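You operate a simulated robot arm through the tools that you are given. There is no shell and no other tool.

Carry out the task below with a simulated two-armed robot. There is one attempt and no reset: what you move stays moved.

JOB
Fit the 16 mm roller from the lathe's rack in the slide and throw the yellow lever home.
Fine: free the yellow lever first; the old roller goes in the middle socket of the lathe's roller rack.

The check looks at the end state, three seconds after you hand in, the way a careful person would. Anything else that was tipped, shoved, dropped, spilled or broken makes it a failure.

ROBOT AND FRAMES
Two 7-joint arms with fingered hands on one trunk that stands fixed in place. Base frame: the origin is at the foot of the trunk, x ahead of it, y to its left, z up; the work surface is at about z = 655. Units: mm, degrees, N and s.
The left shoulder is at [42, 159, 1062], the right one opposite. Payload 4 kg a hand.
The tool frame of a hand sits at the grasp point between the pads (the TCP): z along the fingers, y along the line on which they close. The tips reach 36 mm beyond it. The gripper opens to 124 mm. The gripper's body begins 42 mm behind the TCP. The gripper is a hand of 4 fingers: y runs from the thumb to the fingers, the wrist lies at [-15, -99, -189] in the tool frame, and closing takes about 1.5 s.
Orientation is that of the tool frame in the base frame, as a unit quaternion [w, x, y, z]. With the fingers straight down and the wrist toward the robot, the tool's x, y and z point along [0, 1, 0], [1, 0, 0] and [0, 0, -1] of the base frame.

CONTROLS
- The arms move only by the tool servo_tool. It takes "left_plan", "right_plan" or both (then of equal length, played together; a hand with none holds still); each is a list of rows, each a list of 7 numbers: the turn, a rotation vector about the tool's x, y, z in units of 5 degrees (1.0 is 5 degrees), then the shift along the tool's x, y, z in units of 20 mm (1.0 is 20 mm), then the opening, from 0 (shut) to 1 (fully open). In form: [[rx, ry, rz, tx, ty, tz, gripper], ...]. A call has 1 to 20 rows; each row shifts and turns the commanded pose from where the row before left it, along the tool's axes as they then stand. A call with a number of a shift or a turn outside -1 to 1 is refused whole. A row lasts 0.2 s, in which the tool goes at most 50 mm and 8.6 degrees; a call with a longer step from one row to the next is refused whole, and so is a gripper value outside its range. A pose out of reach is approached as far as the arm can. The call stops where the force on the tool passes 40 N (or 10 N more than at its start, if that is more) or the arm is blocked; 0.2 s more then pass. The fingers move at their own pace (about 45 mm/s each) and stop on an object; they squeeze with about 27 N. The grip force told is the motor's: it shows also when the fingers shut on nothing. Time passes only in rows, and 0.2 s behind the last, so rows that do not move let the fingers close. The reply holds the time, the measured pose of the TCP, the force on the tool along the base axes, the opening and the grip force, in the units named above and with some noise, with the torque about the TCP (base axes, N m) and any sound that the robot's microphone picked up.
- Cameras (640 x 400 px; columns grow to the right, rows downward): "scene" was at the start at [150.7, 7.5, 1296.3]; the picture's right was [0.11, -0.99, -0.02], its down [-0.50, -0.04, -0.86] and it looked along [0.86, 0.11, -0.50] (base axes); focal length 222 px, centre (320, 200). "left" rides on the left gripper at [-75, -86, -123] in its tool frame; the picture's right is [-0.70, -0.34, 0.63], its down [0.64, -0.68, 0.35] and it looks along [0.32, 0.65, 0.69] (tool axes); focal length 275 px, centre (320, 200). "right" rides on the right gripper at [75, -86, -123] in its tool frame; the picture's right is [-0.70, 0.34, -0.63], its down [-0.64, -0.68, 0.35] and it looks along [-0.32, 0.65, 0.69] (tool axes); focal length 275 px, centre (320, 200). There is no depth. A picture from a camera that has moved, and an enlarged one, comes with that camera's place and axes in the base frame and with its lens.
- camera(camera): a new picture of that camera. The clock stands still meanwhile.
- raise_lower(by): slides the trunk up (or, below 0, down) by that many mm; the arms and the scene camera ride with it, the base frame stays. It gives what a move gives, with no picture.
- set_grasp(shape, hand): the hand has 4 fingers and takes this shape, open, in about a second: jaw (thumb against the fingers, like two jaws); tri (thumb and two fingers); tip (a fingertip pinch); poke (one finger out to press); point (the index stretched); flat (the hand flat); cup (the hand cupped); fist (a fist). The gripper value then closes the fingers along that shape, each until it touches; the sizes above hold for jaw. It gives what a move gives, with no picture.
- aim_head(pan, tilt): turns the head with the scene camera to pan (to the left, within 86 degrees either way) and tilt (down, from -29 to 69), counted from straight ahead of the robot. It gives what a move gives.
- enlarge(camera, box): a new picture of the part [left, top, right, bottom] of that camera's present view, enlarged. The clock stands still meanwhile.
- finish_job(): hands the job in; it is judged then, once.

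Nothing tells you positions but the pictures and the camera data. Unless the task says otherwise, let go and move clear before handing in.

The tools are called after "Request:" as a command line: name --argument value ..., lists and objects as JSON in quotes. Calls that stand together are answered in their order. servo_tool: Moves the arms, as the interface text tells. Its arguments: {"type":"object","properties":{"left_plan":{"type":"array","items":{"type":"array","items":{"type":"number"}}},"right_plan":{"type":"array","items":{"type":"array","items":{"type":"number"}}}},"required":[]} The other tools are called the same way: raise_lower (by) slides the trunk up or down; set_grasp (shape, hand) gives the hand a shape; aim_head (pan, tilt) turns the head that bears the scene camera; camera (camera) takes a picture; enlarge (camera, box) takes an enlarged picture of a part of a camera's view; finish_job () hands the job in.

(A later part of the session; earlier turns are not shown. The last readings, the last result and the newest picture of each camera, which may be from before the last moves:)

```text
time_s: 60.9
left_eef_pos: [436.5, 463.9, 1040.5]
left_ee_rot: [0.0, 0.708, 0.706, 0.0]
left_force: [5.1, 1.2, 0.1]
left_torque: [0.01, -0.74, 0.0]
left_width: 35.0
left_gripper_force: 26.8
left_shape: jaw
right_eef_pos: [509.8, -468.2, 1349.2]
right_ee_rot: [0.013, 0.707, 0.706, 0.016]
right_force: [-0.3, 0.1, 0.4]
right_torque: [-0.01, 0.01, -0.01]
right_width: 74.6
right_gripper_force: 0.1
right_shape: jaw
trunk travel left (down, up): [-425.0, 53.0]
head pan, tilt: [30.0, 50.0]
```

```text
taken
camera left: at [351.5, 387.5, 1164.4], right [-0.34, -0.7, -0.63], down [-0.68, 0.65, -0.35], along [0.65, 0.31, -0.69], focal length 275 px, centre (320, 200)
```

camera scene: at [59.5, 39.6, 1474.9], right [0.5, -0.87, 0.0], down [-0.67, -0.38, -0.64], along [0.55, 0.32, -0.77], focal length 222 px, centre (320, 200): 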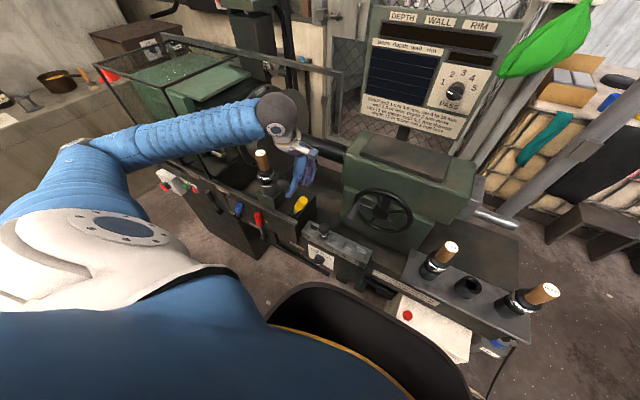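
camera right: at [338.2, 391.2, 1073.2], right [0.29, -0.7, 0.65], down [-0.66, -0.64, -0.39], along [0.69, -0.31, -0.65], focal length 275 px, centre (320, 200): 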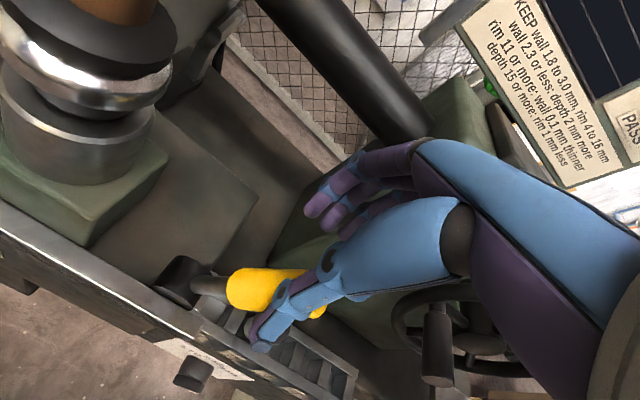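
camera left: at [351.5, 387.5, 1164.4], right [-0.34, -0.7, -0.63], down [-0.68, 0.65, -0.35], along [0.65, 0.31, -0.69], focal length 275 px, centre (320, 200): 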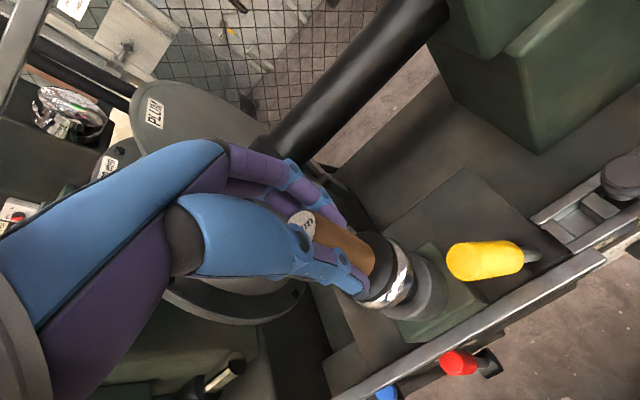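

Gripped at 35 mm. I'll lift gently and watch the vertical force.

Request:
servo_tool --left_plan '[[0, 0, 0, 0, 0, -0.2, 0.1], [0, 0, 0, 0, 0, -0.2, 0.1], [0, 0, 0, 0, 0, -0.2, 0.1], [0, 0, 0, 0, 0, -0.2, 0.1]]'

Request:
enlarge --camera "scene" --box '[220, 90, 340, 220]'

```text
time_s: 61.9
left_eef_pos: [436.1, 464.8, 1058.1]
left_ee_rot: [0.0, 0.708, 0.706, 0.001]
left_force: [4.5, 0.0, -6.4]
left_torque: [0.07, -0.64, 0.02]
left_width: 34.7
left_gripper_force: 27.1
left_shape: jaw
right_eef_pos: [509.0, -467.3, 1349.5]
right_ee_rot: [0.012, 0.707, 0.706, 0.016]
right_force: [-0.6, 0.1, 0.5]
right_torque: [0.02, 0.02, -0.01]
right_width: 74.6
right_gripper_force: 0.1
right_shape: jaw
trunk travel left (down, up): [-425.0, 53.0]
head pan, tilt: [30.0, 50.0]
```

```text
3.08 times, centred on (280, 155) of scene
camera zoom: at [60.0, 39.7, 1474.9], right [0.5, -0.87, 0.0], down [-0.67, -0.38, -0.64], along [0.55, 0.32, -0.77], focal length 682 px, centre (443, 338)
```

zoom: 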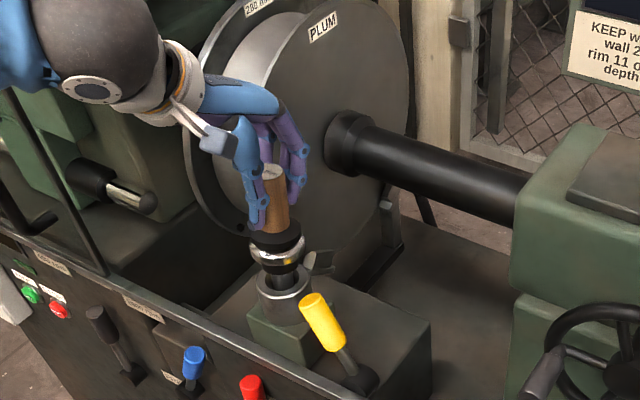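

It slides out freely (weight ≈ 6 N). I'll continue lifting until the shank is well clear.

Request:
servo_tool --left_plan '[[0, 0, 0, 0, 0, -0.4, 0.1], [0, 0, 0, 0, 0, -0.5, 0.1], [0, 0, 0, 0, 0, -0.5, 0.1], [0, 0, 0, 0, 0, -0.5, 0.1], [0, 0, 0, 0, 0, -0.5, 0.1], [0, 0, 0, 0, 0, -0.5, 0.1], [0, 0, 0, 0, 0, -0.5, 0.1], [0, 0, 0, 0, 0, -0.5, 0.1]]'

Request:
enlarge --camera "scene" --box '[210, 70, 340, 220]'

Request:
camera --camera "left"

```text
time_s: 63.7
left_eef_pos: [437.1, 463.8, 1135.9]
left_ee_rot: [0.0, 0.708, 0.706, 0.0]
left_force: [-0.4, 0.6, -5.0]
left_torque: [0.03, -0.01, 0.03]
left_width: 31.4
left_gripper_force: 26.6
left_shape: jaw
right_eef_pos: [508.5, -467.8, 1349.7]
right_ee_rot: [0.012, 0.707, 0.706, 0.017]
right_force: [0.6, 0.2, -0.7]
right_torque: [0.03, 0.0, 0.01]
right_width: 74.6
right_gripper_force: 0.1
right_shape: jaw
trunk travel left (down, up): [-425.0, 53.0]
head pan, tilt: [30.0, 50.0]
```

```text
2.67 times, centred on (275, 145) of scene
camera zoom: at [59.6, 39.7, 1474.9], right [0.5, -0.87, 0.0], down [-0.67, -0.38, -0.64], along [0.55, 0.32, -0.77], focal length 591 px, centre (440, 347)
```

zoom: 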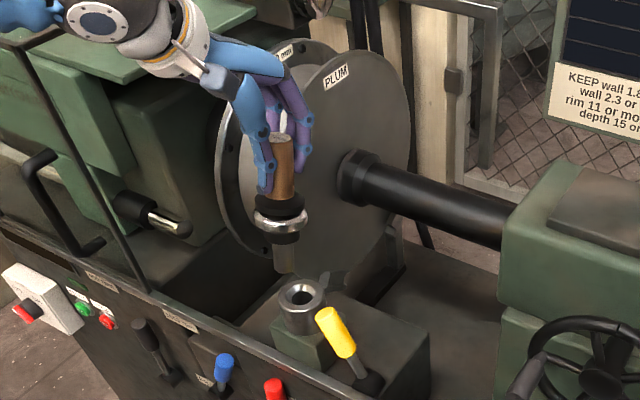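

```text
taken
camera left: at [353.0, 387.1, 1258.9], right [-0.34, -0.7, -0.63], down [-0.68, 0.65, -0.35], along [0.65, 0.31, -0.69], focal length 275 px, centre (320, 200)
```

left: 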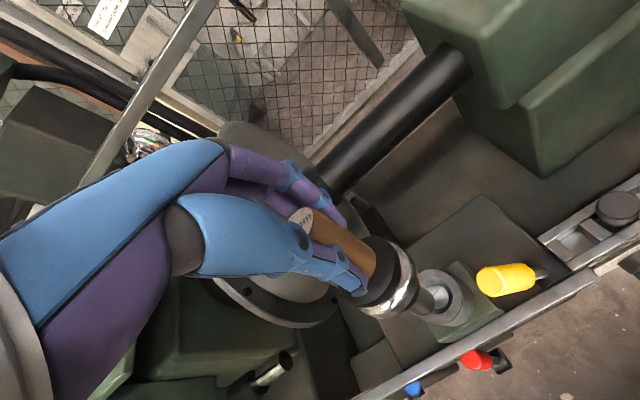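

The old roller is out, held vertically, shank about 40 mm. I'll raise it to z≈1290 to clear the handwheel (top ≈ 1070) before crossing over.

Request:
servo_tool --left_plan '[[0, 0, 0, 0, 0, -0.5, 0.1], [0, 0, 0, 0, 0, -0.9, 0.1], [0, 0, 0, 0, 0, -0.9, 0.1], [0, 0, 0, 0, 0, -0.9, 0.1], [0, 0, 0, 0, 0, -0.9, 0.1], [0, 0, 0, 0, 0, -0.9, 0.1], [0, 0, 0, 0, 0, -0.9, 0.1], [0, 0, 0, 0, 0, -0.9, 0.1], [0, 0, 0, 0, 0, -0.9, 0.1], [0, 0, 0, 0, 0, 0, 0.1]]'

Request:
camera --camera "left"

Request:
camera --camera "scene"

```text
time_s: 65.9
left_eef_pos: [435.7, 463.5, 1290.4]
left_ee_rot: [-0.001, 0.707, 0.707, -0.001]
left_force: [-0.5, 0.0, -4.0]
left_torque: [0.0, 0.0, -0.01]
left_width: 31.3
left_gripper_force: 26.6
left_shape: jaw
right_eef_pos: [508.8, -466.5, 1348.3]
right_ee_rot: [0.013, 0.708, 0.706, 0.017]
right_force: [0.4, 0.8, 0.5]
right_torque: [0.0, -0.03, -0.05]
right_width: 74.4
right_gripper_force: 0.0
right_shape: jaw
trunk travel left (down, up): [-425.0, 53.0]
head pan, tilt: [30.0, 50.0]
```

```text
taken
camera left: at [351.0, 388.1, 1412.5], right [-0.34, -0.7, -0.63], down [-0.68, 0.65, -0.34], along [0.65, 0.31, -0.69], focal length 275 px, centre (320, 200)
```

left: 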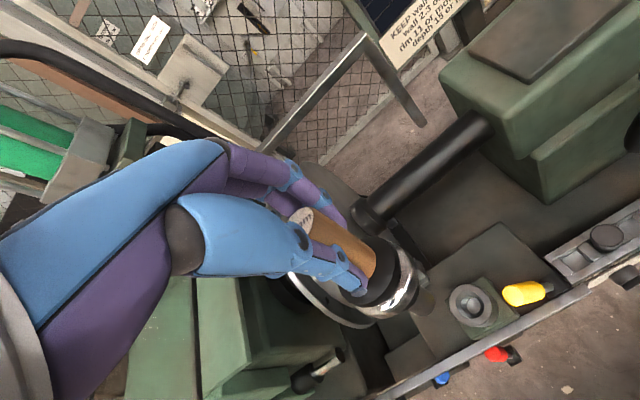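

```text
taken
camera scene: at [59.7, 39.9, 1474.9], right [0.5, -0.87, 0.0], down [-0.67, -0.38, -0.64], along [0.55, 0.32, -0.77], focal length 222 px, centre (320, 200)
```

scene: 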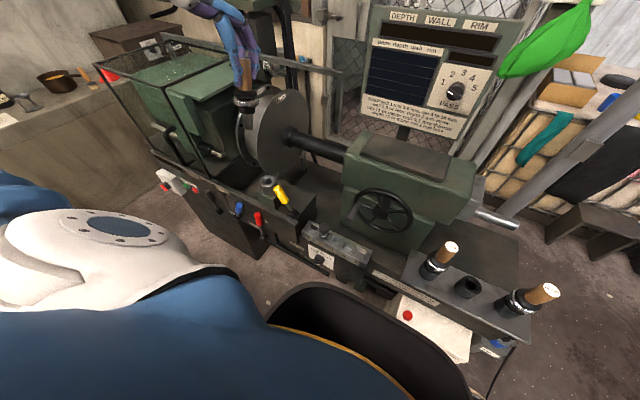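

Roller held steady and high. While here I'll measure the now-empty slide socket from the left camera and scene for later.

Request:
enlarge --camera "left" --box '[420, 260, 540, 350]'

Request:
enlarge --camera "scene" --box '[240, 165, 310, 215]'

Request:
enlarge --camera "scene" --box '[420, 225, 560, 325]'

```text
4.44 times, centred on (480, 305) of left
camera zoom: at [351.0, 388.1, 1412.5], right [-0.34, -0.7, -0.63], down [-0.68, 0.65, -0.34], along [0.65, 0.31, -0.69], focal length 1224 px, centre (-391, -267)
```

zoom: 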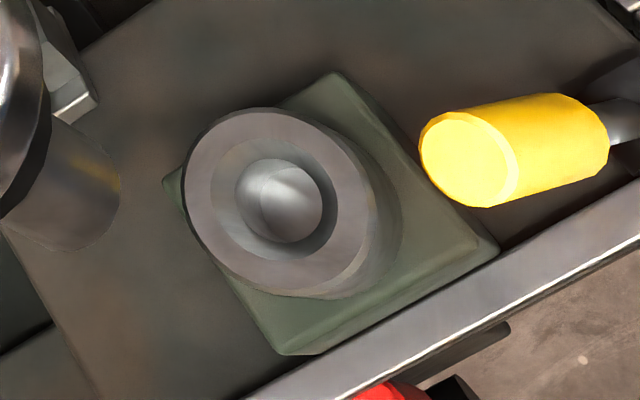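

```text
8.00 times, centred on (275, 190) of scene
camera zoom: at [59.7, 39.9, 1474.9], right [0.5, -0.87, 0.0], down [-0.67, -0.38, -0.64], along [0.55, 0.32, -0.77], focal length 1774 px, centre (680, 280)
```

zoom: 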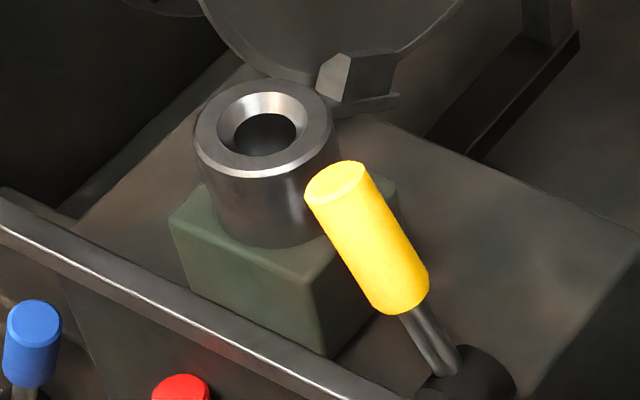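

```text
4.00 times, centred on (490, 275) of scene
camera zoom: at [59.7, 39.9, 1474.9], right [0.5, -0.87, 0.0], down [-0.67, -0.38, -0.64], along [0.55, 0.32, -0.77], focal length 887 px, centre (-360, -100)
```

zoom: 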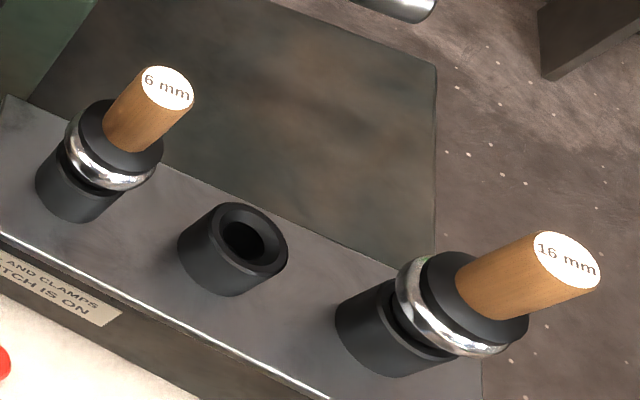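

The slide socket has a generous funnel, centered ≈ (436, 464). Before crossing I'll look right to check where the right arm is.

Request:
aim_head --pan -15 --tilt 40

Request:
camera --camera "scene"

```text
time_s: 67.0
left_eef_pos: [435.7, 464.2, 1289.8]
left_ee_rot: [0.0, 0.707, 0.707, 0.0]
left_force: [-1.2, 1.0, -4.0]
left_torque: [0.0, 0.02, 0.01]
left_width: 31.4
left_gripper_force: 27.1
left_shape: jaw
right_eef_pos: [508.8, -466.1, 1348.9]
right_ee_rot: [0.012, 0.708, 0.706, 0.015]
right_force: [0.2, 0.0, 0.2]
right_torque: [0.02, -0.01, 0.01]
right_width: 74.7
right_gripper_force: 0.1
right_shape: jaw
trunk travel left (down, up): [-425.0, 53.0]
head pan, tilt: [-15.0, 40.0]
```

```text
taken
camera scene: at [75.2, -20.6, 1489.0], right [-0.26, -0.97, 0.0], down [-0.63, 0.17, -0.76], along [0.73, -0.2, -0.65], focal length 222 px, centre (320, 200)
```

scene: 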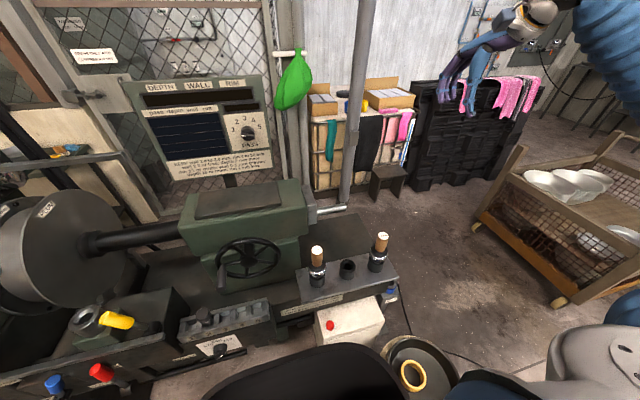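

The space above the rack is clear. I'll measure the rack from this angle too.

Request:
enlarge --camera "scene" --box '[290, 225, 410, 305]'

```text
5.00 times, centred on (350, 265) of scene
camera zoom: at [75.2, -20.6, 1489.0], right [-0.26, -0.97, 0.0], down [-0.63, 0.17, -0.76], along [0.73, -0.2, -0.65], focal length 1108 px, centre (170, -125)
```

zoom: 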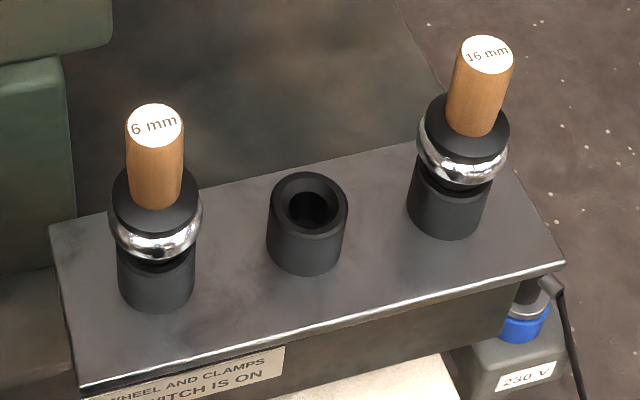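

Mid socket ≈ (459, −222, top ≈ 838). Crossing over now with an outward bulge to stay within reach.

Request:
servo_tool --left_plan '[[0, 0, 0, -0.5, 0.4, 0, 0.1], [0, 0, 0, -0.9, 0.525, 0, 0.1], [0, 0, 0, -0.9, 0.525, 0, 0.1], [0, 0, 0, -0.9, 0.525, 0, 0.1], [0, 0, 0, -0.9, 0.525, 0, 0.1], [0, 0, 0, -0.9, 0.525, 0, 0.1], [0, 0, 0, -0.9, 0.525, 0, 0.1], [0, 0, 0, -0.9, 0.525, 0, 0.1], [0, 0, 0, -0.94, 0, 0, 0.1], [0, 0, 0, -0.94, 0, 0, 0.1], [0, 0, 0, -0.94, 0, 0, 0.1], [0, 0, 0, -0.94, 0, 0, 0.1], [0, 0, 0, -0.94, 0, 0, 0.1], [0, 0, 0, -0.94, 0, 0, 0.1], [0, 0, 0, -0.94, 0, 0, 0.1], [0, 0, 0, -0.94, 0, 0, 0.1]]'

Request:
camera --camera "scene"

Request:
camera --camera "left"

```text
time_s: 70.4
left_eef_pos: [517.7, 175.8, 1290.6]
left_ee_rot: [0.0, 0.708, 0.706, 0.0]
left_force: [0.1, -0.3, -4.0]
left_torque: [0.0, 0.0, -0.02]
left_width: 31.1
left_gripper_force: 26.9
left_shape: jaw
right_eef_pos: [510.3, -467.5, 1349.0]
right_ee_rot: [0.013, 0.707, 0.706, 0.016]
right_force: [0.3, -0.1, 0.2]
right_torque: [-0.01, 0.0, 0.02]
right_width: 74.4
right_gripper_force: 0.1
right_shape: jaw
trunk travel left (down, up): [-425.0, 53.0]
head pan, tilt: [-15.0, 40.0]
```

```text
taken
camera scene: at [75.7, -22.2, 1488.9], right [-0.26, -0.97, 0.0], down [-0.63, 0.17, -0.76], along [0.73, -0.2, -0.65], focal length 222 px, centre (320, 200)
```

scene: 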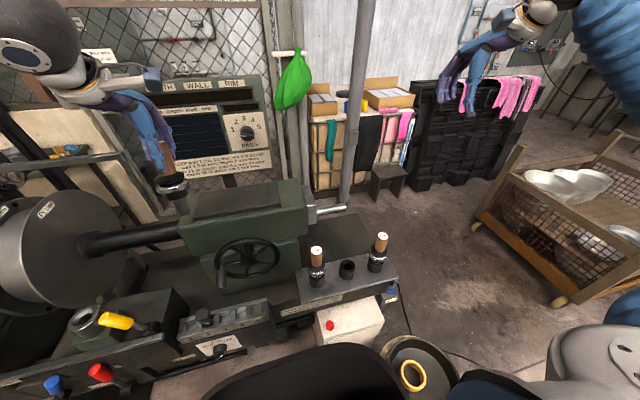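

```text
taken
camera left: at [433.1, 99.4, 1413.3], right [-0.34, -0.7, -0.63], down [-0.68, 0.65, -0.34], along [0.65, 0.31, -0.69], focal length 275 px, centre (320, 200)
```

left: 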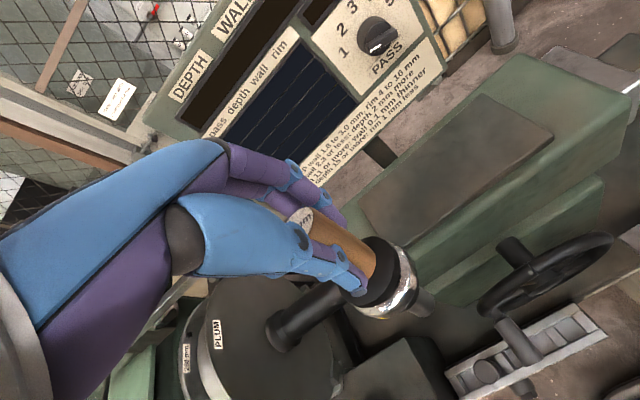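

Smooth. Continuing on to above the middle socket.

Request:
servo_tool --left_plan '[[0, 0, 0, -0.99, 0, 0, 0.1], [0, 0, 0, -0.99, 0, 0, 0.1], [0, 0, 0, -0.99, 0, 0, 0.1], [0, 0, 0, -0.99, 0, 0, 0.1], [0, 0, 0, -0.99, 0, 0, 0.1], [0, 0, 0, -0.99, 0, 0, 0.1], [0, 0, 0, -0.99, 0, 0, 0.1], [0, 0, 0, -0.99, 0, 0, 0.1], [0, 0, 0, -0.99, 0, 0, 0.1], [0, 0, 0, -0.99, -0.29, 0, 0.1], [0, 0, 0, -0.99, -0.29, 0, 0.1], [0, 0, 0, -0.99, -0.29, 0, 0.1], [0, 0, 0, -0.99, -0.29, 0, 0.1], [0, 0, 0, -0.99, -0.29, 0, 0.1], [0, 0, 0, -0.99, -0.29, 0, 0.1], [0, 0, 0, -0.99, -0.29, 0, 0.1], [0, 0, 0, -0.99, -0.29, 0, 0.1], [0, 0, 0, -0.99, -0.29, 0, 0.1], [0, 0, 0, -0.99, -0.29, 0, 0.1], [0, 0, 0, -0.99, 0, 0, 0.1]]'

Request:
camera --camera "scene"

Request:
camera --camera "left"

```text
time_s: 74.6
left_eef_pos: [516.2, 7.4, 1288.8]
left_ee_rot: [0.0, 0.708, 0.706, 0.001]
left_force: [0.0, -0.8, -3.1]
left_torque: [0.03, 0.01, 0.01]
left_width: 30.9
left_gripper_force: 27.0
left_shape: jaw
left hand out of reach, approached as far as the arm can: row 9, 10, 11, 12, 13, 14, 15, 16, 17, 18, 19, 20
right_eef_pos: [509.3, -467.2, 1348.0]
right_ee_rot: [0.012, 0.708, 0.706, 0.016]
right_force: [-0.7, 0.0, -0.3]
right_torque: [-0.02, -0.05, -0.01]
right_width: 74.6
right_gripper_force: 0.2
right_shape: jaw
trunk travel left (down, up): [-425.0, 53.0]
head pan, tilt: [-15.0, 40.0]
```

```text
taken
camera scene: at [75.3, -21.1, 1489.0], right [-0.26, -0.97, 0.0], down [-0.63, 0.17, -0.76], along [0.73, -0.2, -0.65], focal length 222 px, centre (320, 200)
```

scene: 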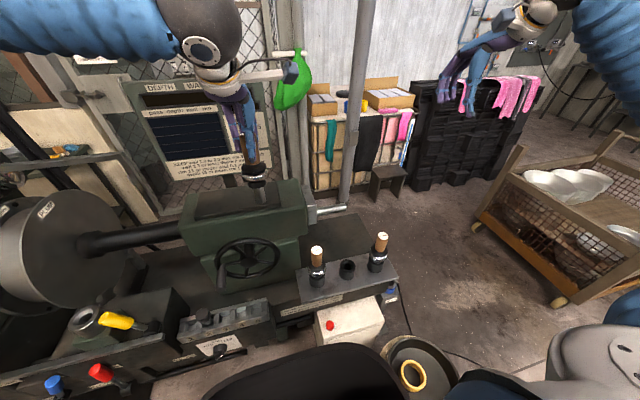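

```text
taken
camera left: at [431.5, -68.1, 1412.7], right [-0.34, -0.7, -0.63], down [-0.68, 0.65, -0.35], along [0.65, 0.31, -0.69], focal length 275 px, centre (320, 200)
```

left: 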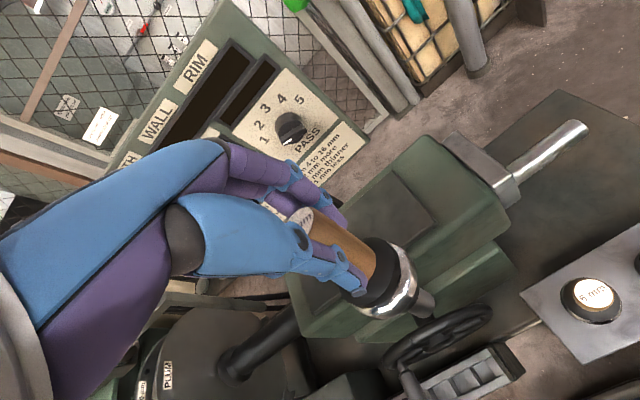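

The wrist hits its limit at this yaw when crossing; the roller is round, so I'll yaw the hand −45° here and then continue.

Request:
servo_tool --left_plan '[[0, 0, 1, 0, 0, 0, 0.1], [0, 0, 1, 0, 0, 0, 0.1], [0, 0, 1, 0, 0, 0, 0.1], [0, 0, 1, 0, 0, 0, 0.1], [0, 0, 1, 0, 0, 0, 0.1], [0, 0, 1, 0, 0, 0, 0.1], [0, 0, 1, 0, 0, 0, 0.1], [0, 0, 1, 0, 0, 0, 0.1], [0, 0, 1, 0, 0, 0, 0.1]]'

Request:
servo_tool --left_plan '[[0, 0, 0, -0.84, 0.51, 0, 0.1], [0, 0, 0, -0.84, 0.51, 0, 0.1], [0, 0, 0, -0.84, 0.51, 0, 0.1], [0, 0, 0, -0.84, 0.51, 0, 0.1], [0, 0, 0, -0.84, 0.51, 0, 0.1], [0, 0, 0, -0.84, 0.51, 0, 0.1], [0, 0, 0, -0.84, 0.51, 0, 0.1], [0, 0, 0, -0.84, 0.51, 0, 0.1], [0, 0, 0, -0.84, 0.51, 0, 0.1], [0, 0, 0, -0.84, 0.51, 0, 0.1], [0, 0, 0, -0.84, 0.51, 0, 0.1], [0, 0, 0, -0.84, 0.51, 0, 0.1], [0, 0, 0, 0, 0, 0, 0.1]]'

Request:
camera --camera "scene"

Request:
camera --camera "left"

```text
time_s: 76.6
left_eef_pos: [516.3, 9.4, 1290.3]
left_ee_rot: [0.0, 0.925, 0.381, 0.0]
left_force: [-0.2, 0.2, -4.0]
left_torque: [0.0, -0.02, -0.05]
left_width: 30.8
left_gripper_force: 27.2
left_shape: jaw
right_eef_pos: [510.8, -467.2, 1349.5]
right_ee_rot: [0.012, 0.707, 0.707, 0.016]
right_force: [0.7, -0.5, -0.3]
right_torque: [-0.02, 0.03, -0.04]
right_width: 74.6
right_gripper_force: 0.0
right_shape: jaw
trunk travel left (down, up): [-425.0, 53.0]
head pan, tilt: [-15.0, 40.0]
```

```text
time_s: 79.4
left_eef_pos: [499.0, -58.8, 1291.5]
left_ee_rot: [0.0, 0.924, 0.382, 0.0]
left_force: [-0.2, -1.0, -4.1]
left_torque: [0.03, 0.01, -0.03]
left_width: 31.2
left_gripper_force: 26.9
left_shape: jaw
left hand out of reach, approached as far as the arm can: row 4, 5, 6, 7, 8, 9, 10, 11, 12
right_eef_pos: [509.3, -467.3, 1349.0]
right_ee_rot: [0.012, 0.708, 0.706, 0.016]
right_force: [-0.4, 0.2, 0.5]
right_torque: [-0.01, 0.0, 0.04]
right_width: 74.7
right_gripper_force: 0.0
right_shape: jaw
trunk travel left (down, up): [-425.0, 53.0]
head pan, tilt: [-15.0, 40.0]
```

```text
taken
camera scene: at [75.3, -21.2, 1489.0], right [-0.26, -0.97, 0.0], down [-0.63, 0.17, -0.76], along [0.73, -0.2, -0.65], focal length 222 px, centre (320, 200)
```

scene: 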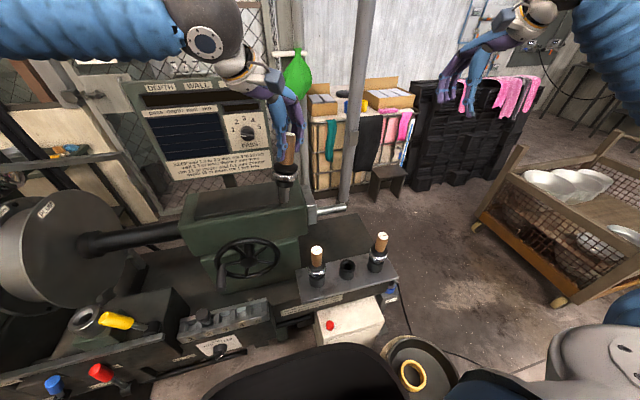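

```text
taken
camera left: at [386.4, -52.0, 1413.5], right [-0.73, -0.25, -0.63], down [-0.02, 0.94, -0.35], along [0.68, -0.24, -0.69], focal length 275 px, centre (320, 200)
```

left: 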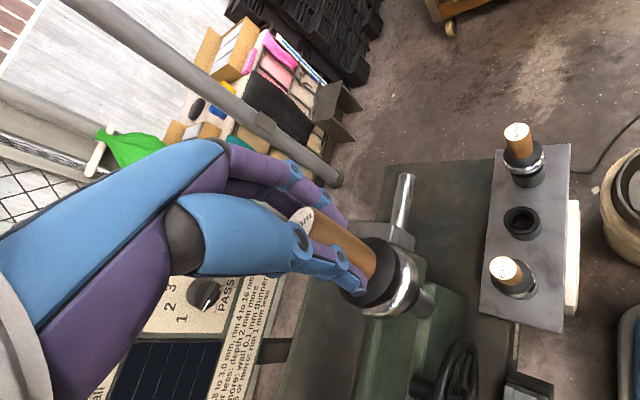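

Left arm stalls with the wrist near y≈0; possibly an elbow-branch issue. I'll try swinging out farther (x≈640) where the arm is more extended, then go to y=−222.

Request:
servo_tool --left_plan '[[0, 0, 0, 0.83, 0.83, 0, 0.1], [0, 0, 0, 0.83, 0.83, 0, 0.1], [0, 0, 0, 0.83, 0.83, 0, 0.1], [0, 0, 0, 0.83, 0.83, 0, 0.1], [0, 0, 0, 0.83, 0.83, 0, 0.1], [0, 0, 0, 0.83, 0.83, 0, 0.1], [0, 0, 0, -0.82, 0.82, 0, 0.1], [0, 0, 0, -0.82, 0.82, 0, 0.1], [0, 0, 0, -0.82, 0.82, 0, 0.1], [0, 0, 0, -0.82, 0.82, 0, 0.1], [0, 0, 0, -0.82, 0.82, 0, 0.1], [0, 0, 0, -0.82, 0.82, 0, 0.1], [0, 0, 0, -0.82, 0.82, 0, 0.1], [0, 0, 0, 0, 0, 0, 0.1]]'

Request:
camera --camera "scene"

```text
time_s: 82.4
left_eef_pos: [603.3, -43.7, 1299.6]
left_ee_rot: [-0.001, 0.924, 0.381, -0.001]
left_force: [0.3, 0.4, -3.0]
left_torque: [-0.01, 0.04, 0.0]
left_width: 30.7
left_gripper_force: 26.6
left_shape: jaw
left hand out of reach, approached as far as the arm can: row 3, 4, 5, 6, 7, 8, 9, 10, 11, 12, 13
right_eef_pos: [509.7, -467.5, 1349.6]
right_ee_rot: [0.012, 0.707, 0.707, 0.016]
right_force: [-0.4, 0.0, -0.3]
right_torque: [0.04, 0.03, 0.0]
right_width: 74.5
right_gripper_force: 0.0
right_shape: jaw
trunk travel left (down, up): [-425.0, 53.0]
head pan, tilt: [-15.0, 40.0]
```

```text
taken
camera scene: at [75.6, -21.2, 1488.9], right [-0.26, -0.97, 0.0], down [-0.63, 0.17, -0.76], along [0.73, -0.2, -0.65], focal length 222 px, centre (320, 200)
```

scene: 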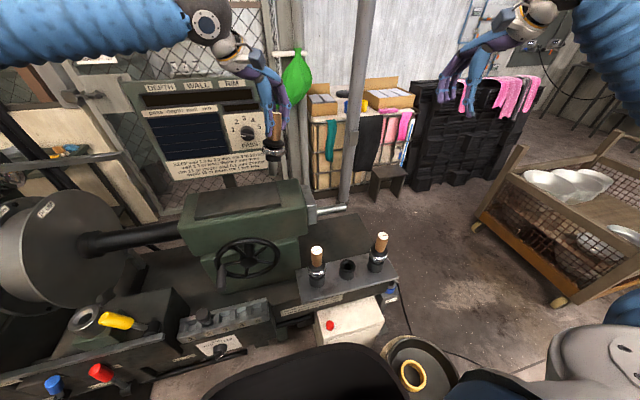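

Still limited by the arm's configuration at this height. I'll raise the trunk 50 mm and then lower the hand relative to the shoulder, which resembles the geometry in which the right arm crossed freely.

Request:
raise_lower --by 50

Request:
servo_tool --left_plan '[[0, 0, 0, 0, 0, 0.9, 0.1], [0, 0, 0, 0, 0, 0.9, 0.1], [0, 0, 0, 0, 0, 0.9, 0.1], [0, 0, 0, 0, 0, 0.9, 0.1], [0, 0, 0, 0, 0, 0.9, 0.1], [0, 0, 0, 0, 0, 0, 0.1]]'

Request:
camera --camera "scene"

```text
time_s: 83.3
left_eef_pos: [601.8, -44.8, 1352.2]
left_ee_rot: [0.001, 0.924, 0.382, 0.002]
left_force: [-0.5, 0.5, -3.9]
left_torque: [-0.01, 0.03, -0.01]
left_width: 31.0
left_gripper_force: 26.7
left_shape: jaw
right_eef_pos: [509.4, -465.1, 1400.1]
right_ee_rot: [0.013, 0.707, 0.706, 0.017]
right_force: [-0.9, 0.5, -0.3]
right_torque: [0.01, 0.02, 0.0]
right_width: 74.6
right_gripper_force: 0.0
right_shape: jaw
trunk travel left (down, up): [-475.0, 3.0]
head pan, tilt: [-15.0, 40.0]
```

```text
time_s: 84.8
left_eef_pos: [602.8, -43.5, 1263.0]
left_ee_rot: [0.0, 0.924, 0.381, 0.003]
left_force: [0.3, -0.2, -4.2]
left_torque: [-0.02, -0.02, 0.01]
left_width: 30.8
left_gripper_force: 26.4
left_shape: jaw
right_eef_pos: [509.1, -466.0, 1399.9]
right_ee_rot: [0.013, 0.707, 0.706, 0.016]
right_force: [0.5, -0.3, -0.6]
right_torque: [0.0, 0.01, -0.02]
right_width: 74.3
right_gripper_force: 0.0
right_shape: jaw
trunk travel left (down, up): [-475.0, 3.0]
head pan, tilt: [-15.0, 40.0]
```

```text
taken
camera scene: at [71.8, -21.3, 1538.9], right [-0.26, -0.97, 0.0], down [-0.62, 0.17, -0.77], along [0.74, -0.2, -0.64], focal length 222 px, centre (320, 200)
```

scene: 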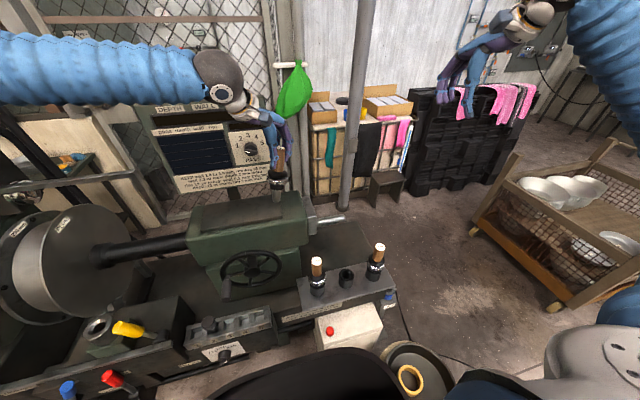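

Now try moving toward y = −222 at this relative height.

Request:
servo_tool --left_plan '[[0, 0, 0, -0.7, 0.7, 0, 0.1], [0, 0, 0, -0.7, 0.7, 0, 0.1], [0, 0, 0, -0.7, 0.7, 0, 0.1], [0, 0, 0, -0.7, 0.7, 0, 0.1], [0, 0, 0, -0.7, 0.7, 0, 0.1], [0, 0, 0, 0, 0, 0, 0.1]]'

Request:
camera --camera "scene"

```text
time_s: 86.2
left_eef_pos: [597.1, -44.1, 1264.6]
left_ee_rot: [0.002, 0.924, 0.381, 0.001]
left_force: [0.3, -0.1, -3.9]
left_torque: [0.0, 0.03, -0.03]
left_width: 30.9
left_gripper_force: 26.8
left_shape: jaw
left hand out of reach, approached as far as the arm can: row 1, 2, 3, 4, 5
right_eef_pos: [509.9, -466.0, 1398.4]
right_ee_rot: [0.013, 0.708, 0.706, 0.016]
right_force: [-1.1, 0.4, 0.4]
right_torque: [-0.01, 0.02, 0.03]
right_width: 74.5
right_gripper_force: 0.0
right_shape: jaw
trunk travel left (down, up): [-475.0, 3.0]
head pan, tilt: [-15.0, 40.0]
```

```text
taken
camera scene: at [72.4, -21.1, 1538.9], right [-0.26, -0.97, 0.0], down [-0.62, 0.17, -0.77], along [0.74, -0.2, -0.64], focal length 222 px, centre (320, 200)
```

scene: 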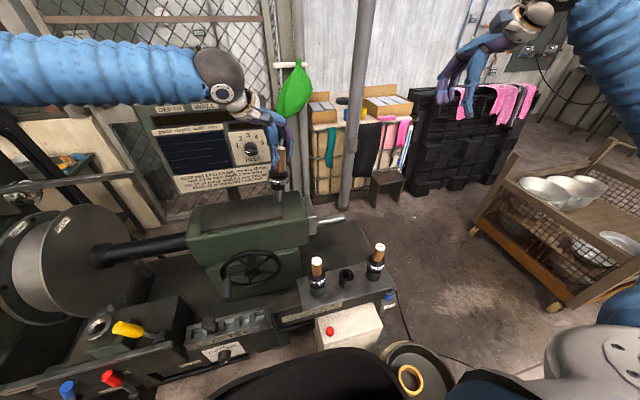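

Still stuck. I'll look left to see the left arm's elbow configuration.

Request:
aim_head --pan 35 --tilt 10

Request:
camera --camera "scene"

Request:
aim_head --pan -45 --tilt 10

Request:
camera --camera "scene"

```text
time_s: 87.3
left_eef_pos: [598.1, -44.0, 1264.6]
left_ee_rot: [0.001, 0.924, 0.381, 0.001]
left_force: [0.1, -0.9, -5.1]
left_torque: [0.01, 0.01, 0.02]
left_width: 30.9
left_gripper_force: 26.8
left_shape: jaw
right_eef_pos: [508.7, -465.5, 1399.3]
right_ee_rot: [0.013, 0.707, 0.706, 0.016]
right_force: [-0.1, -0.3, 0.4]
right_torque: [0.03, -0.01, 0.0]
right_width: 74.7
right_gripper_force: 0.1
right_shape: jaw
trunk travel left (down, up): [-475.0, 3.0]
head pan, tilt: [35.0, 10.0]
```

```text
taken
camera scene: at [66.4, 54.1, 1586.5], right [0.57, -0.82, 0.0], down [-0.14, -0.1, -0.98], along [0.81, 0.56, -0.17], focal length 222 px, centre (320, 200)
```

scene: 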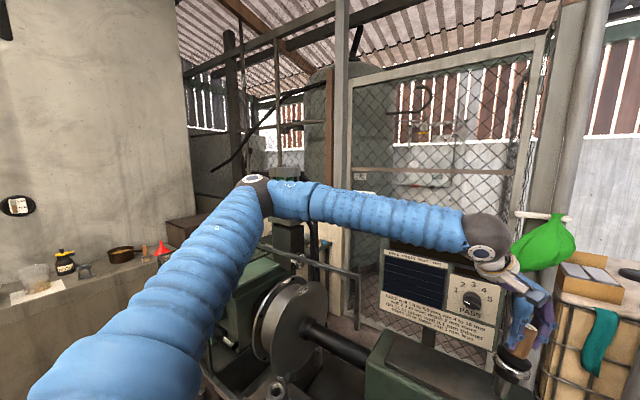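

```text
time_s: 88.9
left_eef_pos: [598.1, -45.0, 1263.1]
left_ee_rot: [0.001, 0.925, 0.381, 0.001]
left_force: [0.3, -0.1, -4.4]
left_torque: [-0.01, 0.0, -0.01]
left_width: 30.9
left_gripper_force: 26.7
left_shape: jaw
right_eef_pos: [508.6, -466.0, 1399.9]
right_ee_rot: [0.012, 0.707, 0.707, 0.016]
right_force: [-0.9, -1.0, -0.9]
right_torque: [-0.02, 0.0, -0.02]
right_width: 74.5
right_gripper_force: 0.2
right_shape: jaw
trunk travel left (down, up): [-475.0, 3.0]
head pan, tilt: [-45.0, 10.0]
```

```text
taken
camera scene: at [56.0, -64.9, 1586.6], right [-0.71, -0.71, 0.0], down [-0.12, 0.12, -0.98], along [0.7, -0.7, -0.17], focal length 222 px, centre (320, 200)
```

scene: 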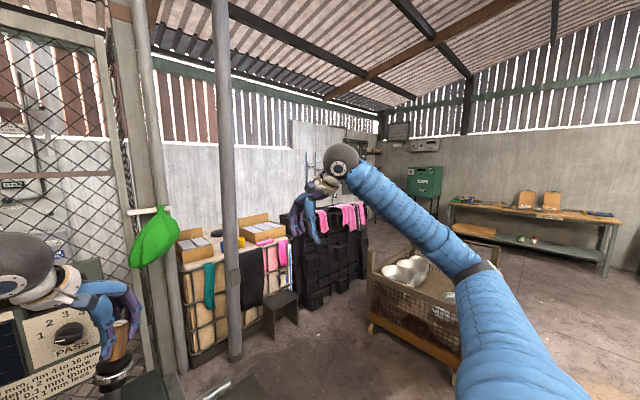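

The left arm is in an elbow-up posture that can't cross the midline, whereas the right crossed freely earlier. I'll bring the left arm (with the roller) back to the left side and test whether the right arm can serve both the slide and the rack.

Request:
servo_tool --left_plan '[[0, 0, 0, 0.42, -0.88, -0.24, 0.1], [0, 0, 0, 0.42, -0.88, -0.24, 0.1], [0, 0, 0, 0.42, -0.88, -0.24, 0.1], [0, 0, 0, 0.42, -0.88, -0.24, 0.1], [0, 0, 0, 0.42, -0.88, -0.24, 0.1], [0, 0, 0, 0.42, -0.88, -0.24, 0.1], [0, 0, 0, 0.42, -0.88, -0.24, 0.1], [0, 0, 0, 0.42, -0.88, -0.24, 0.1], [0, 0, 0, 0.42, -0.88, -0.24, 0.1], [0, 0, 0, 0.42, -0.88, -0.24, 0.1], [0, 0, 0, 0.42, -0.88, -0.24, 0.1], [0, 0, 0, 0.42, -0.88, -0.24, 0.1]]'

Request:
servo_tool --left_plan '[[0, 0, -1, 0, 0, 0, 0.1], [0, 0, -1, 0, 0, 0, 0.1], [0, 0, -1, 0, 0, 0, 0.1], [0, 0, -1, 0, 0, 0, 0.1], [0, 0, -1, 0, 0, 0, 0.1], [0, 0, -1, 0, 0, 0, 0.1], [0, 0, -1, 0, 0, 0, 0.1], [0, 0, -1, 0, 0, 0, 0.1], [0, 0, -1, 0, 0, 0, 0.1]]'

Request:
servo_tool --left_plan '[[0, 0, 0, 0.96, -0.05, -0.05, 0.1], [0, 0, 0, 0.96, -0.05, -0.05, 0.1], [0, 0, 0, 0.96, -0.05, -0.05, 0.1], [0, 0, 0, 0.96, -0.05, -0.05, 0.1], [0, 0, 0, 0.96, -0.05, -0.05, 0.1], [0, 0, 0, 0.96, -0.05, -0.05, 0.1], [0, 0, 0, 0.96, -0.05, -0.05, 0.1], [0, 0, 0, 0.96, -0.05, -0.05, 0.1], [0, 0, 0, 0.96, -0.05, -0.05, 0.1], [0, 0, 0, 0.96, -0.05, -0.05, 0.1], [0, 0, 0, 0.96, -0.05, -0.05, 0.1], [0, 0, 0, 0.96, -0.05, -0.05, 0.1], [0, 0, 0, 0.96, -0.05, -0.05, 0.1], [0, 0, 0, 0.96, -0.05, -0.05, 0.1], [0, 0, 0, 0.96, -0.05, -0.05, 0.1], [0, 0, 0, 0.96, -0.05, -0.05, 0.1], [0, 0, 0, 0.96, -0.05, -0.05, 0.1], [0, 0, 0, 0.96, -0.05, -0.05, 0.1]]'

Request:
aim_head --pan 20 --tilt 30

Request:
camera --camera "scene"

```text
time_s: 91.5
left_eef_pos: [518.4, 174.8, 1322.2]
left_ee_rot: [0.001, 0.925, 0.381, 0.002]
left_force: [0.8, -0.2, -4.5]
left_torque: [-0.03, 0.01, -0.04]
left_width: 30.9
left_gripper_force: 27.0
left_shape: jaw
right_eef_pos: [506.5, -466.1, 1400.5]
right_ee_rot: [0.013, 0.708, 0.706, 0.016]
right_force: [0.1, 0.3, 0.1]
right_torque: [0.0, -0.01, -0.01]
right_width: 74.5
right_gripper_force: 0.1
right_shape: jaw
trunk travel left (down, up): [-475.0, 3.0]
head pan, tilt: [-45.0, 10.0]
```

```text
time_s: 93.5
left_eef_pos: [518.8, 174.3, 1320.5]
left_ee_rot: [0.001, 0.708, 0.706, 0.0]
left_force: [0.0, -0.7, -3.9]
left_torque: [-0.02, -0.01, 0.01]
left_width: 30.6
left_gripper_force: 26.7
left_shape: jaw
right_eef_pos: [510.0, -466.5, 1399.9]
right_ee_rot: [0.012, 0.708, 0.706, 0.015]
right_force: [-0.6, -0.3, 0.1]
right_torque: [0.0, -0.01, -0.02]
right_width: 74.4
right_gripper_force: 0.0
right_shape: jaw
trunk travel left (down, up): [-475.0, 3.0]
head pan, tilt: [-45.0, 10.0]
```

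```text
time_s: 97.3
left_eef_pos: [501.2, 522.2, 1339.6]
left_ee_rot: [0.002, 0.708, 0.706, 0.001]
left_force: [0.6, 1.1, -4.0]
left_torque: [-0.02, -0.02, 0.02]
left_width: 30.5
left_gripper_force: 26.8
left_shape: jaw
right_eef_pos: [508.1, -464.7, 1400.1]
right_ee_rot: [0.013, 0.708, 0.706, 0.017]
right_force: [-0.1, 0.1, 0.7]
right_torque: [0.03, 0.0, 0.0]
right_width: 74.4
right_gripper_force: 0.1
right_shape: jaw
trunk travel left (down, up): [-475.0, 3.0]
head pan, tilt: [-45.0, 10.0]
```

```text
time_s: 98.6
left_eef_pos: [502.1, 521.6, 1338.3]
left_ee_rot: [0.002, 0.708, 0.706, 0.001]
left_force: [0.8, 0.1, -3.8]
left_torque: [0.0, 0.0, 0.04]
left_width: 30.9
left_gripper_force: 27.0
left_shape: jaw
right_eef_pos: [508.9, -466.4, 1400.3]
right_ee_rot: [0.013, 0.708, 0.706, 0.016]
right_force: [-0.4, 0.6, -0.1]
right_torque: [0.01, -0.02, -0.02]
right_width: 74.4
right_gripper_force: 0.1
right_shape: jaw
trunk travel left (down, up): [-475.0, 3.0]
head pan, tilt: [20.0, 30.0]
```

```text
taken
camera scene: at [75.0, 32.1, 1554.3], right [0.34, -0.94, 0.0], down [-0.47, -0.17, -0.87], along [0.81, 0.3, -0.5], focal length 222 px, centre (320, 200)
```

scene: 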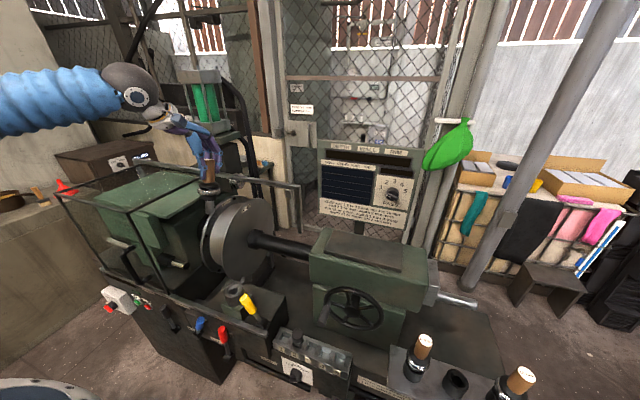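

I'll park the left hand farther left/up and send the right hand across toward the slide to test its reach (correcting its slight tilt too).

Request:
servo_tool --left_plan '[[0, 0, 0, 0.83, -0.1, -0.5, 0.1], [0, 0, 0, 0.83, -0.1, -0.5, 0.1], [0, 0, 0, 0.83, -0.1, -0.5, 0.1], [0, 0, 0, 0.83, -0.1, -0.5, 0.1], [0, 0, 0, 0.83, -0.1, -0.5, 0.1], [0, 0, 0, 0.83, -0.1, -0.5, 0.1], [0, 0, 0, 0.5, 0, 0, 0.1], [0, 0, 0, 0.5, 0, 0, 0.1], [0, 0, 0, 0, 0, 0, 0.1], [0, 0, 0, 0, 0, 0, 0.1], [0, 0, 0, 0, 0, 0, 0.1], [0, 0, 0, 0, 0, 0, 0.1], [0, 0, 0, 0, 0, 0, 0.1], [0, 0, 0, 0, 0, 0, 0.1], [0, 0, 0, 0, 0, 0, 0.1], [0, 0, 0, 0, 0, 0, 0.1], [0, 0, 0, 0, 0, 0, 0.1], [0, 0, 0, 0, 0, 0, 0.1], [0, 0, 0, 0, 0, 0, 0.1], [0, 0, 0, 0, 0, 0, 0.1]]' --right_plan '[[0.47, 0, 0, 0.5, 0, 0.25, 0.6], [0, 0, 0, 0.98, 0, 0.25, 0.6], [0, 0, 0, 0.98, 0, 0.25, 0.6], [0, 0, 0, 0.98, 0, 0.25, 0.6], [0, 0, 0, 0.98, 0, 0.25, 0.6], [0, 0, 0, 0.98, 0, 0.25, 0.6], [0, 0, 0, 0.98, 0, 0.25, 0.6], [0, 0, 0, 0.98, 0, 0.25, 0.6], [0, 0, 0, 0.98, 0, 0.25, 0.6], [0, 0, 0, 0.98, 0, 0.25, 0.6], [0, 0, 0, 0.98, 0, 0.25, 0.6], [0, 0, 0, 0.98, 0, 0.25, 0.6], [0, 0, 0, 0.98, 0, 0.25, 0.6], [0, 0, 0, 0.98, 0, 0.25, 0.6], [0, 0, 0, 0.98, 0, 0.25, 0.6], [0, 0, 0, 0.98, 0, 0.25, 0.6], [0, 0, 0, 0.98, 0, 0.25, 0.6], [0, 0, 0, 0.98, 0, 0.25, 0.6], [0, 0, 0, 0.98, 0, 0.25, 0.6], [0, 0, 0, 0.98, 0, 0.25, 0.6]]'

Request:
camera --camera "scene"

```text
time_s: 102.8
left_eef_pos: [490.9, 640.2, 1397.3]
left_ee_rot: [0.003, 0.708, 0.706, 0.001]
left_force: [0.2, 0.4, -3.5]
left_torque: [-0.03, 0.0, 0.03]
left_width: 30.6
left_gripper_force: 26.9
left_shape: jaw
right_eef_pos: [509.9, -82.6, 1300.8]
right_ee_rot: [-0.001, 0.708, 0.706, 0.002]
right_force: [-0.3, -1.0, 0.1]
right_torque: [-0.04, 0.0, -0.01]
right_width: 74.5
right_gripper_force: 0.0
right_shape: jaw
trunk travel left (down, up): [-475.0, 3.0]
head pan, tilt: [20.0, 30.0]
```

```text
taken
camera scene: at [75.4, 33.5, 1554.2], right [0.34, -0.94, 0.0], down [-0.47, -0.17, -0.87], along [0.81, 0.3, -0.5], focal length 222 px, centre (320, 200)
```

scene: 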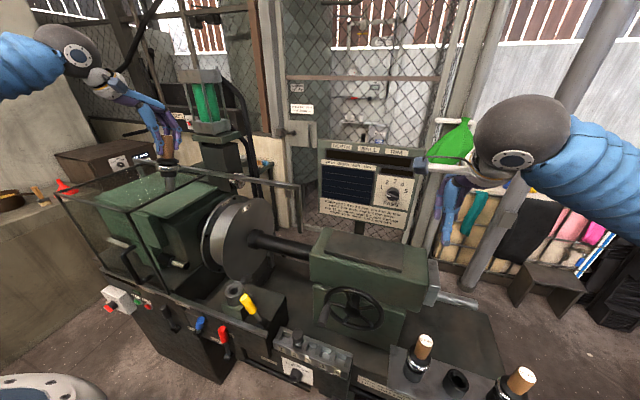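

Request:
servo_tool --right_plan '[[0, 0, 0, 0.98, -0.13, 0.12, 0.6], [0, 0, 0, 0.98, -0.13, 0.12, 0.6], [0, 0, 0, 0.98, -0.13, 0.12, 0.6], [0, 0, 0, 0.98, -0.13, 0.12, 0.6], [0, 0, 0, 0.98, -0.13, 0.12, 0.6], [0, 0, 0, 0.98, -0.13, 0.12, 0.6], [0, 0, 0, 0.98, -0.13, 0.12, 0.6], [0, 0, 0, 0.98, -0.13, 0.12, 0.6], [0, 0, 0, 0.98, -0.13, 0.12, 0.6], [0, 0, 0, 0.98, -0.13, 0.12, 0.6], [0, 0, 0, 0.98, -0.13, 0.12, 0.6], [0, 0, 0, 0.98, -0.13, 0.12, 0.6], [0, 0, 0, 0.98, -0.13, 0.12, 0.6], [0, 0, 0, 0.98, -0.13, 0.12, 0.6], [0, 0, 0, 0.98, -0.13, 0.12, 0.6]]'

Request:
camera --camera "scene"

```text
time_s: 106.0
left_eef_pos: [490.1, 642.2, 1396.2]
left_ee_rot: [0.003, 0.708, 0.706, 0.002]
left_force: [0.3, 0.4, -4.2]
left_torque: [0.01, -0.01, -0.03]
left_width: 30.6
left_gripper_force: 26.6
left_shape: jaw
right_eef_pos: [472.0, 212.3, 1265.8]
right_ee_rot: [-0.002, 0.708, 0.707, 0.001]
right_force: [0.1, 0.5, 0.2]
right_torque: [0.01, -0.02, 0.02]
right_width: 74.8
right_gripper_force: 0.0
right_shape: jaw
trunk travel left (down, up): [-475.0, 3.0]
head pan, tilt: [20.0, 30.0]
```

```text
taken
camera scene: at [75.0, 33.9, 1554.2], right [0.34, -0.94, 0.0], down [-0.47, -0.17, -0.87], along [0.81, 0.3, -0.5], focal length 222 px, centre (320, 200)
```

scene: 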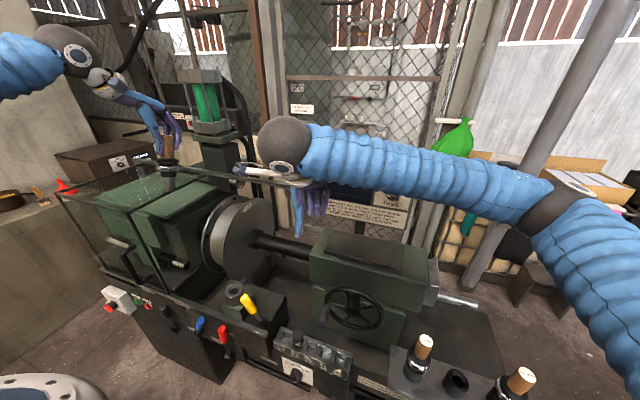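

Request:
servo_tool --right_plan '[[0, 0, 0, 0.97, -0.14, 0.14, 0.65], [0, 0, 0, 0.97, -0.14, 0.14, 0.65], [0, 0, 0, 0.97, -0.14, 0.14, 0.65], [0, 0, 0, 0.97, -0.14, 0.14, 0.65], [0, 0, 0, 0.97, -0.14, 0.14, 0.65], [0, 0, 0, 0.97, -0.14, 0.14, 0.65], [0, 0, 0, 0.97, -0.14, 0.14, 0.65], [0, 0, 0, 0.97, -0.14, 0.14, 0.65], [0, 0, 0, 0.97, -0.14, 0.14, 0.65], [0, 0, 0, 0.97, -0.14, 0.14, 0.65], [0, 0, 0, 0.97, -0.14, 0.14, 0.65], [0, 0, 0, 0.97, -0.14, 0.14, 0.65], [0, 0, 0, 0.97, -0.14, 0.14, 0.65]]'

Request:
camera --camera "scene"

Request:
camera --camera "right"

```text
time_s: 108.8
left_eef_pos: [488.7, 640.5, 1398.7]
left_ee_rot: [0.002, 0.708, 0.706, 0.001]
left_force: [-0.6, 0.1, -3.1]
left_torque: [0.0, -0.03, 0.04]
left_width: 30.8
left_gripper_force: 27.1
left_shape: jaw
right_eef_pos: [436.0, 464.5, 1233.6]
right_ee_rot: [-0.001, 0.708, 0.706, 0.001]
right_force: [-0.2, -1.0, 0.0]
right_torque: [0.01, -0.01, 0.01]
right_width: 80.3
right_gripper_force: 0.0
right_shape: jaw
trunk travel left (down, up): [-475.0, 3.0]
head pan, tilt: [20.0, 30.0]
```

```text
taken
camera scene: at [74.1, 33.3, 1554.4], right [0.34, -0.94, 0.0], down [-0.47, -0.17, -0.87], along [0.81, 0.3, -0.5], focal length 222 px, centre (320, 200)
```

scene: 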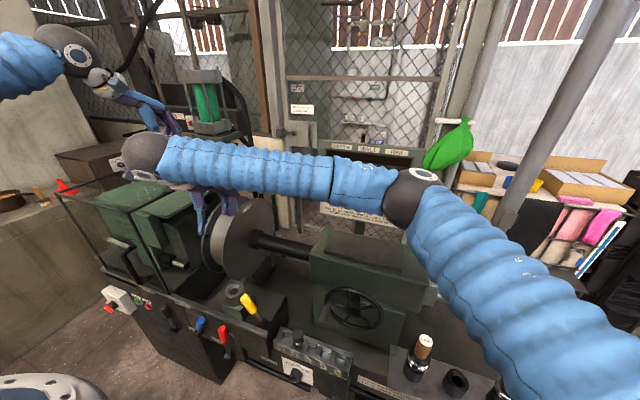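

```text
taken
camera right: at [349.4, 539.0, 1355.8], right [0.34, -0.7, 0.63], down [-0.68, -0.64, -0.35], along [0.65, -0.31, -0.69], focal length 275 px, centre (320, 200)
```

right: 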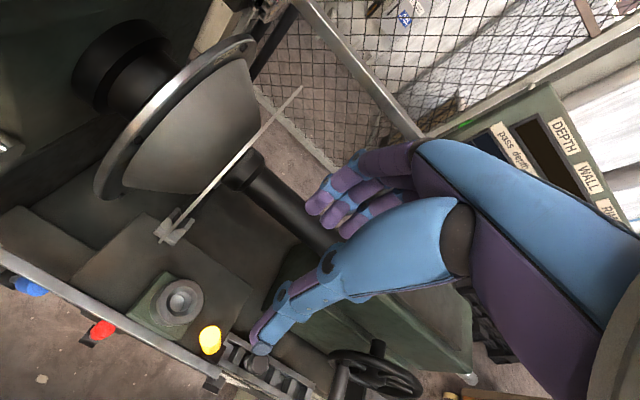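

The right arm reaches the slide comfortably. I'll test lowering it to grasp height (empty socket below) to be sure nothing blocks.

Request:
servo_tool --right_plan '[[0, 0, 0, 0, 0, 0.95, 0.65], [0, 0, 0, 0, 0, 0.95, 0.65], [0, 0, 0, 0, 0, 0.95, 0.65], [0, 0, 0, 0, 0, 0.95, 0.65], [0, 0, 0, 0, 0, 0.95, 0.65], [0, 0, 0, 0, 0, 0.95, 0.65], [0, 0, 0, 0, 0, 0.95, 0.65]]'

Request:
camera --camera "scene"

```text
time_s: 110.4
left_eef_pos: [489.8, 640.9, 1397.0]
left_ee_rot: [0.001, 0.709, 0.706, 0.001]
left_force: [0.8, -0.5, -3.7]
left_torque: [-0.01, -0.01, 0.0]
left_width: 30.6
left_gripper_force: 26.8
left_shape: jaw
right_eef_pos: [436.7, 465.2, 1098.2]
right_ee_rot: [-0.001, 0.708, 0.707, 0.002]
right_force: [0.2, -0.7, 0.0]
right_torque: [-0.04, -0.03, 0.01]
right_width: 80.1
right_gripper_force: 0.0
right_shape: jaw
trunk travel left (down, up): [-475.0, 3.0]
head pan, tilt: [20.0, 30.0]
```

```text
taken
camera scene: at [75.2, 33.0, 1554.2], right [0.34, -0.94, 0.0], down [-0.47, -0.17, -0.87], along [0.81, 0.3, -0.5], focal length 222 px, centre (320, 200)
```

scene: 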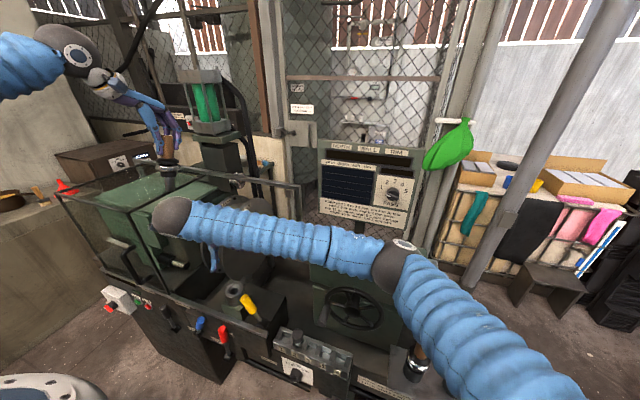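

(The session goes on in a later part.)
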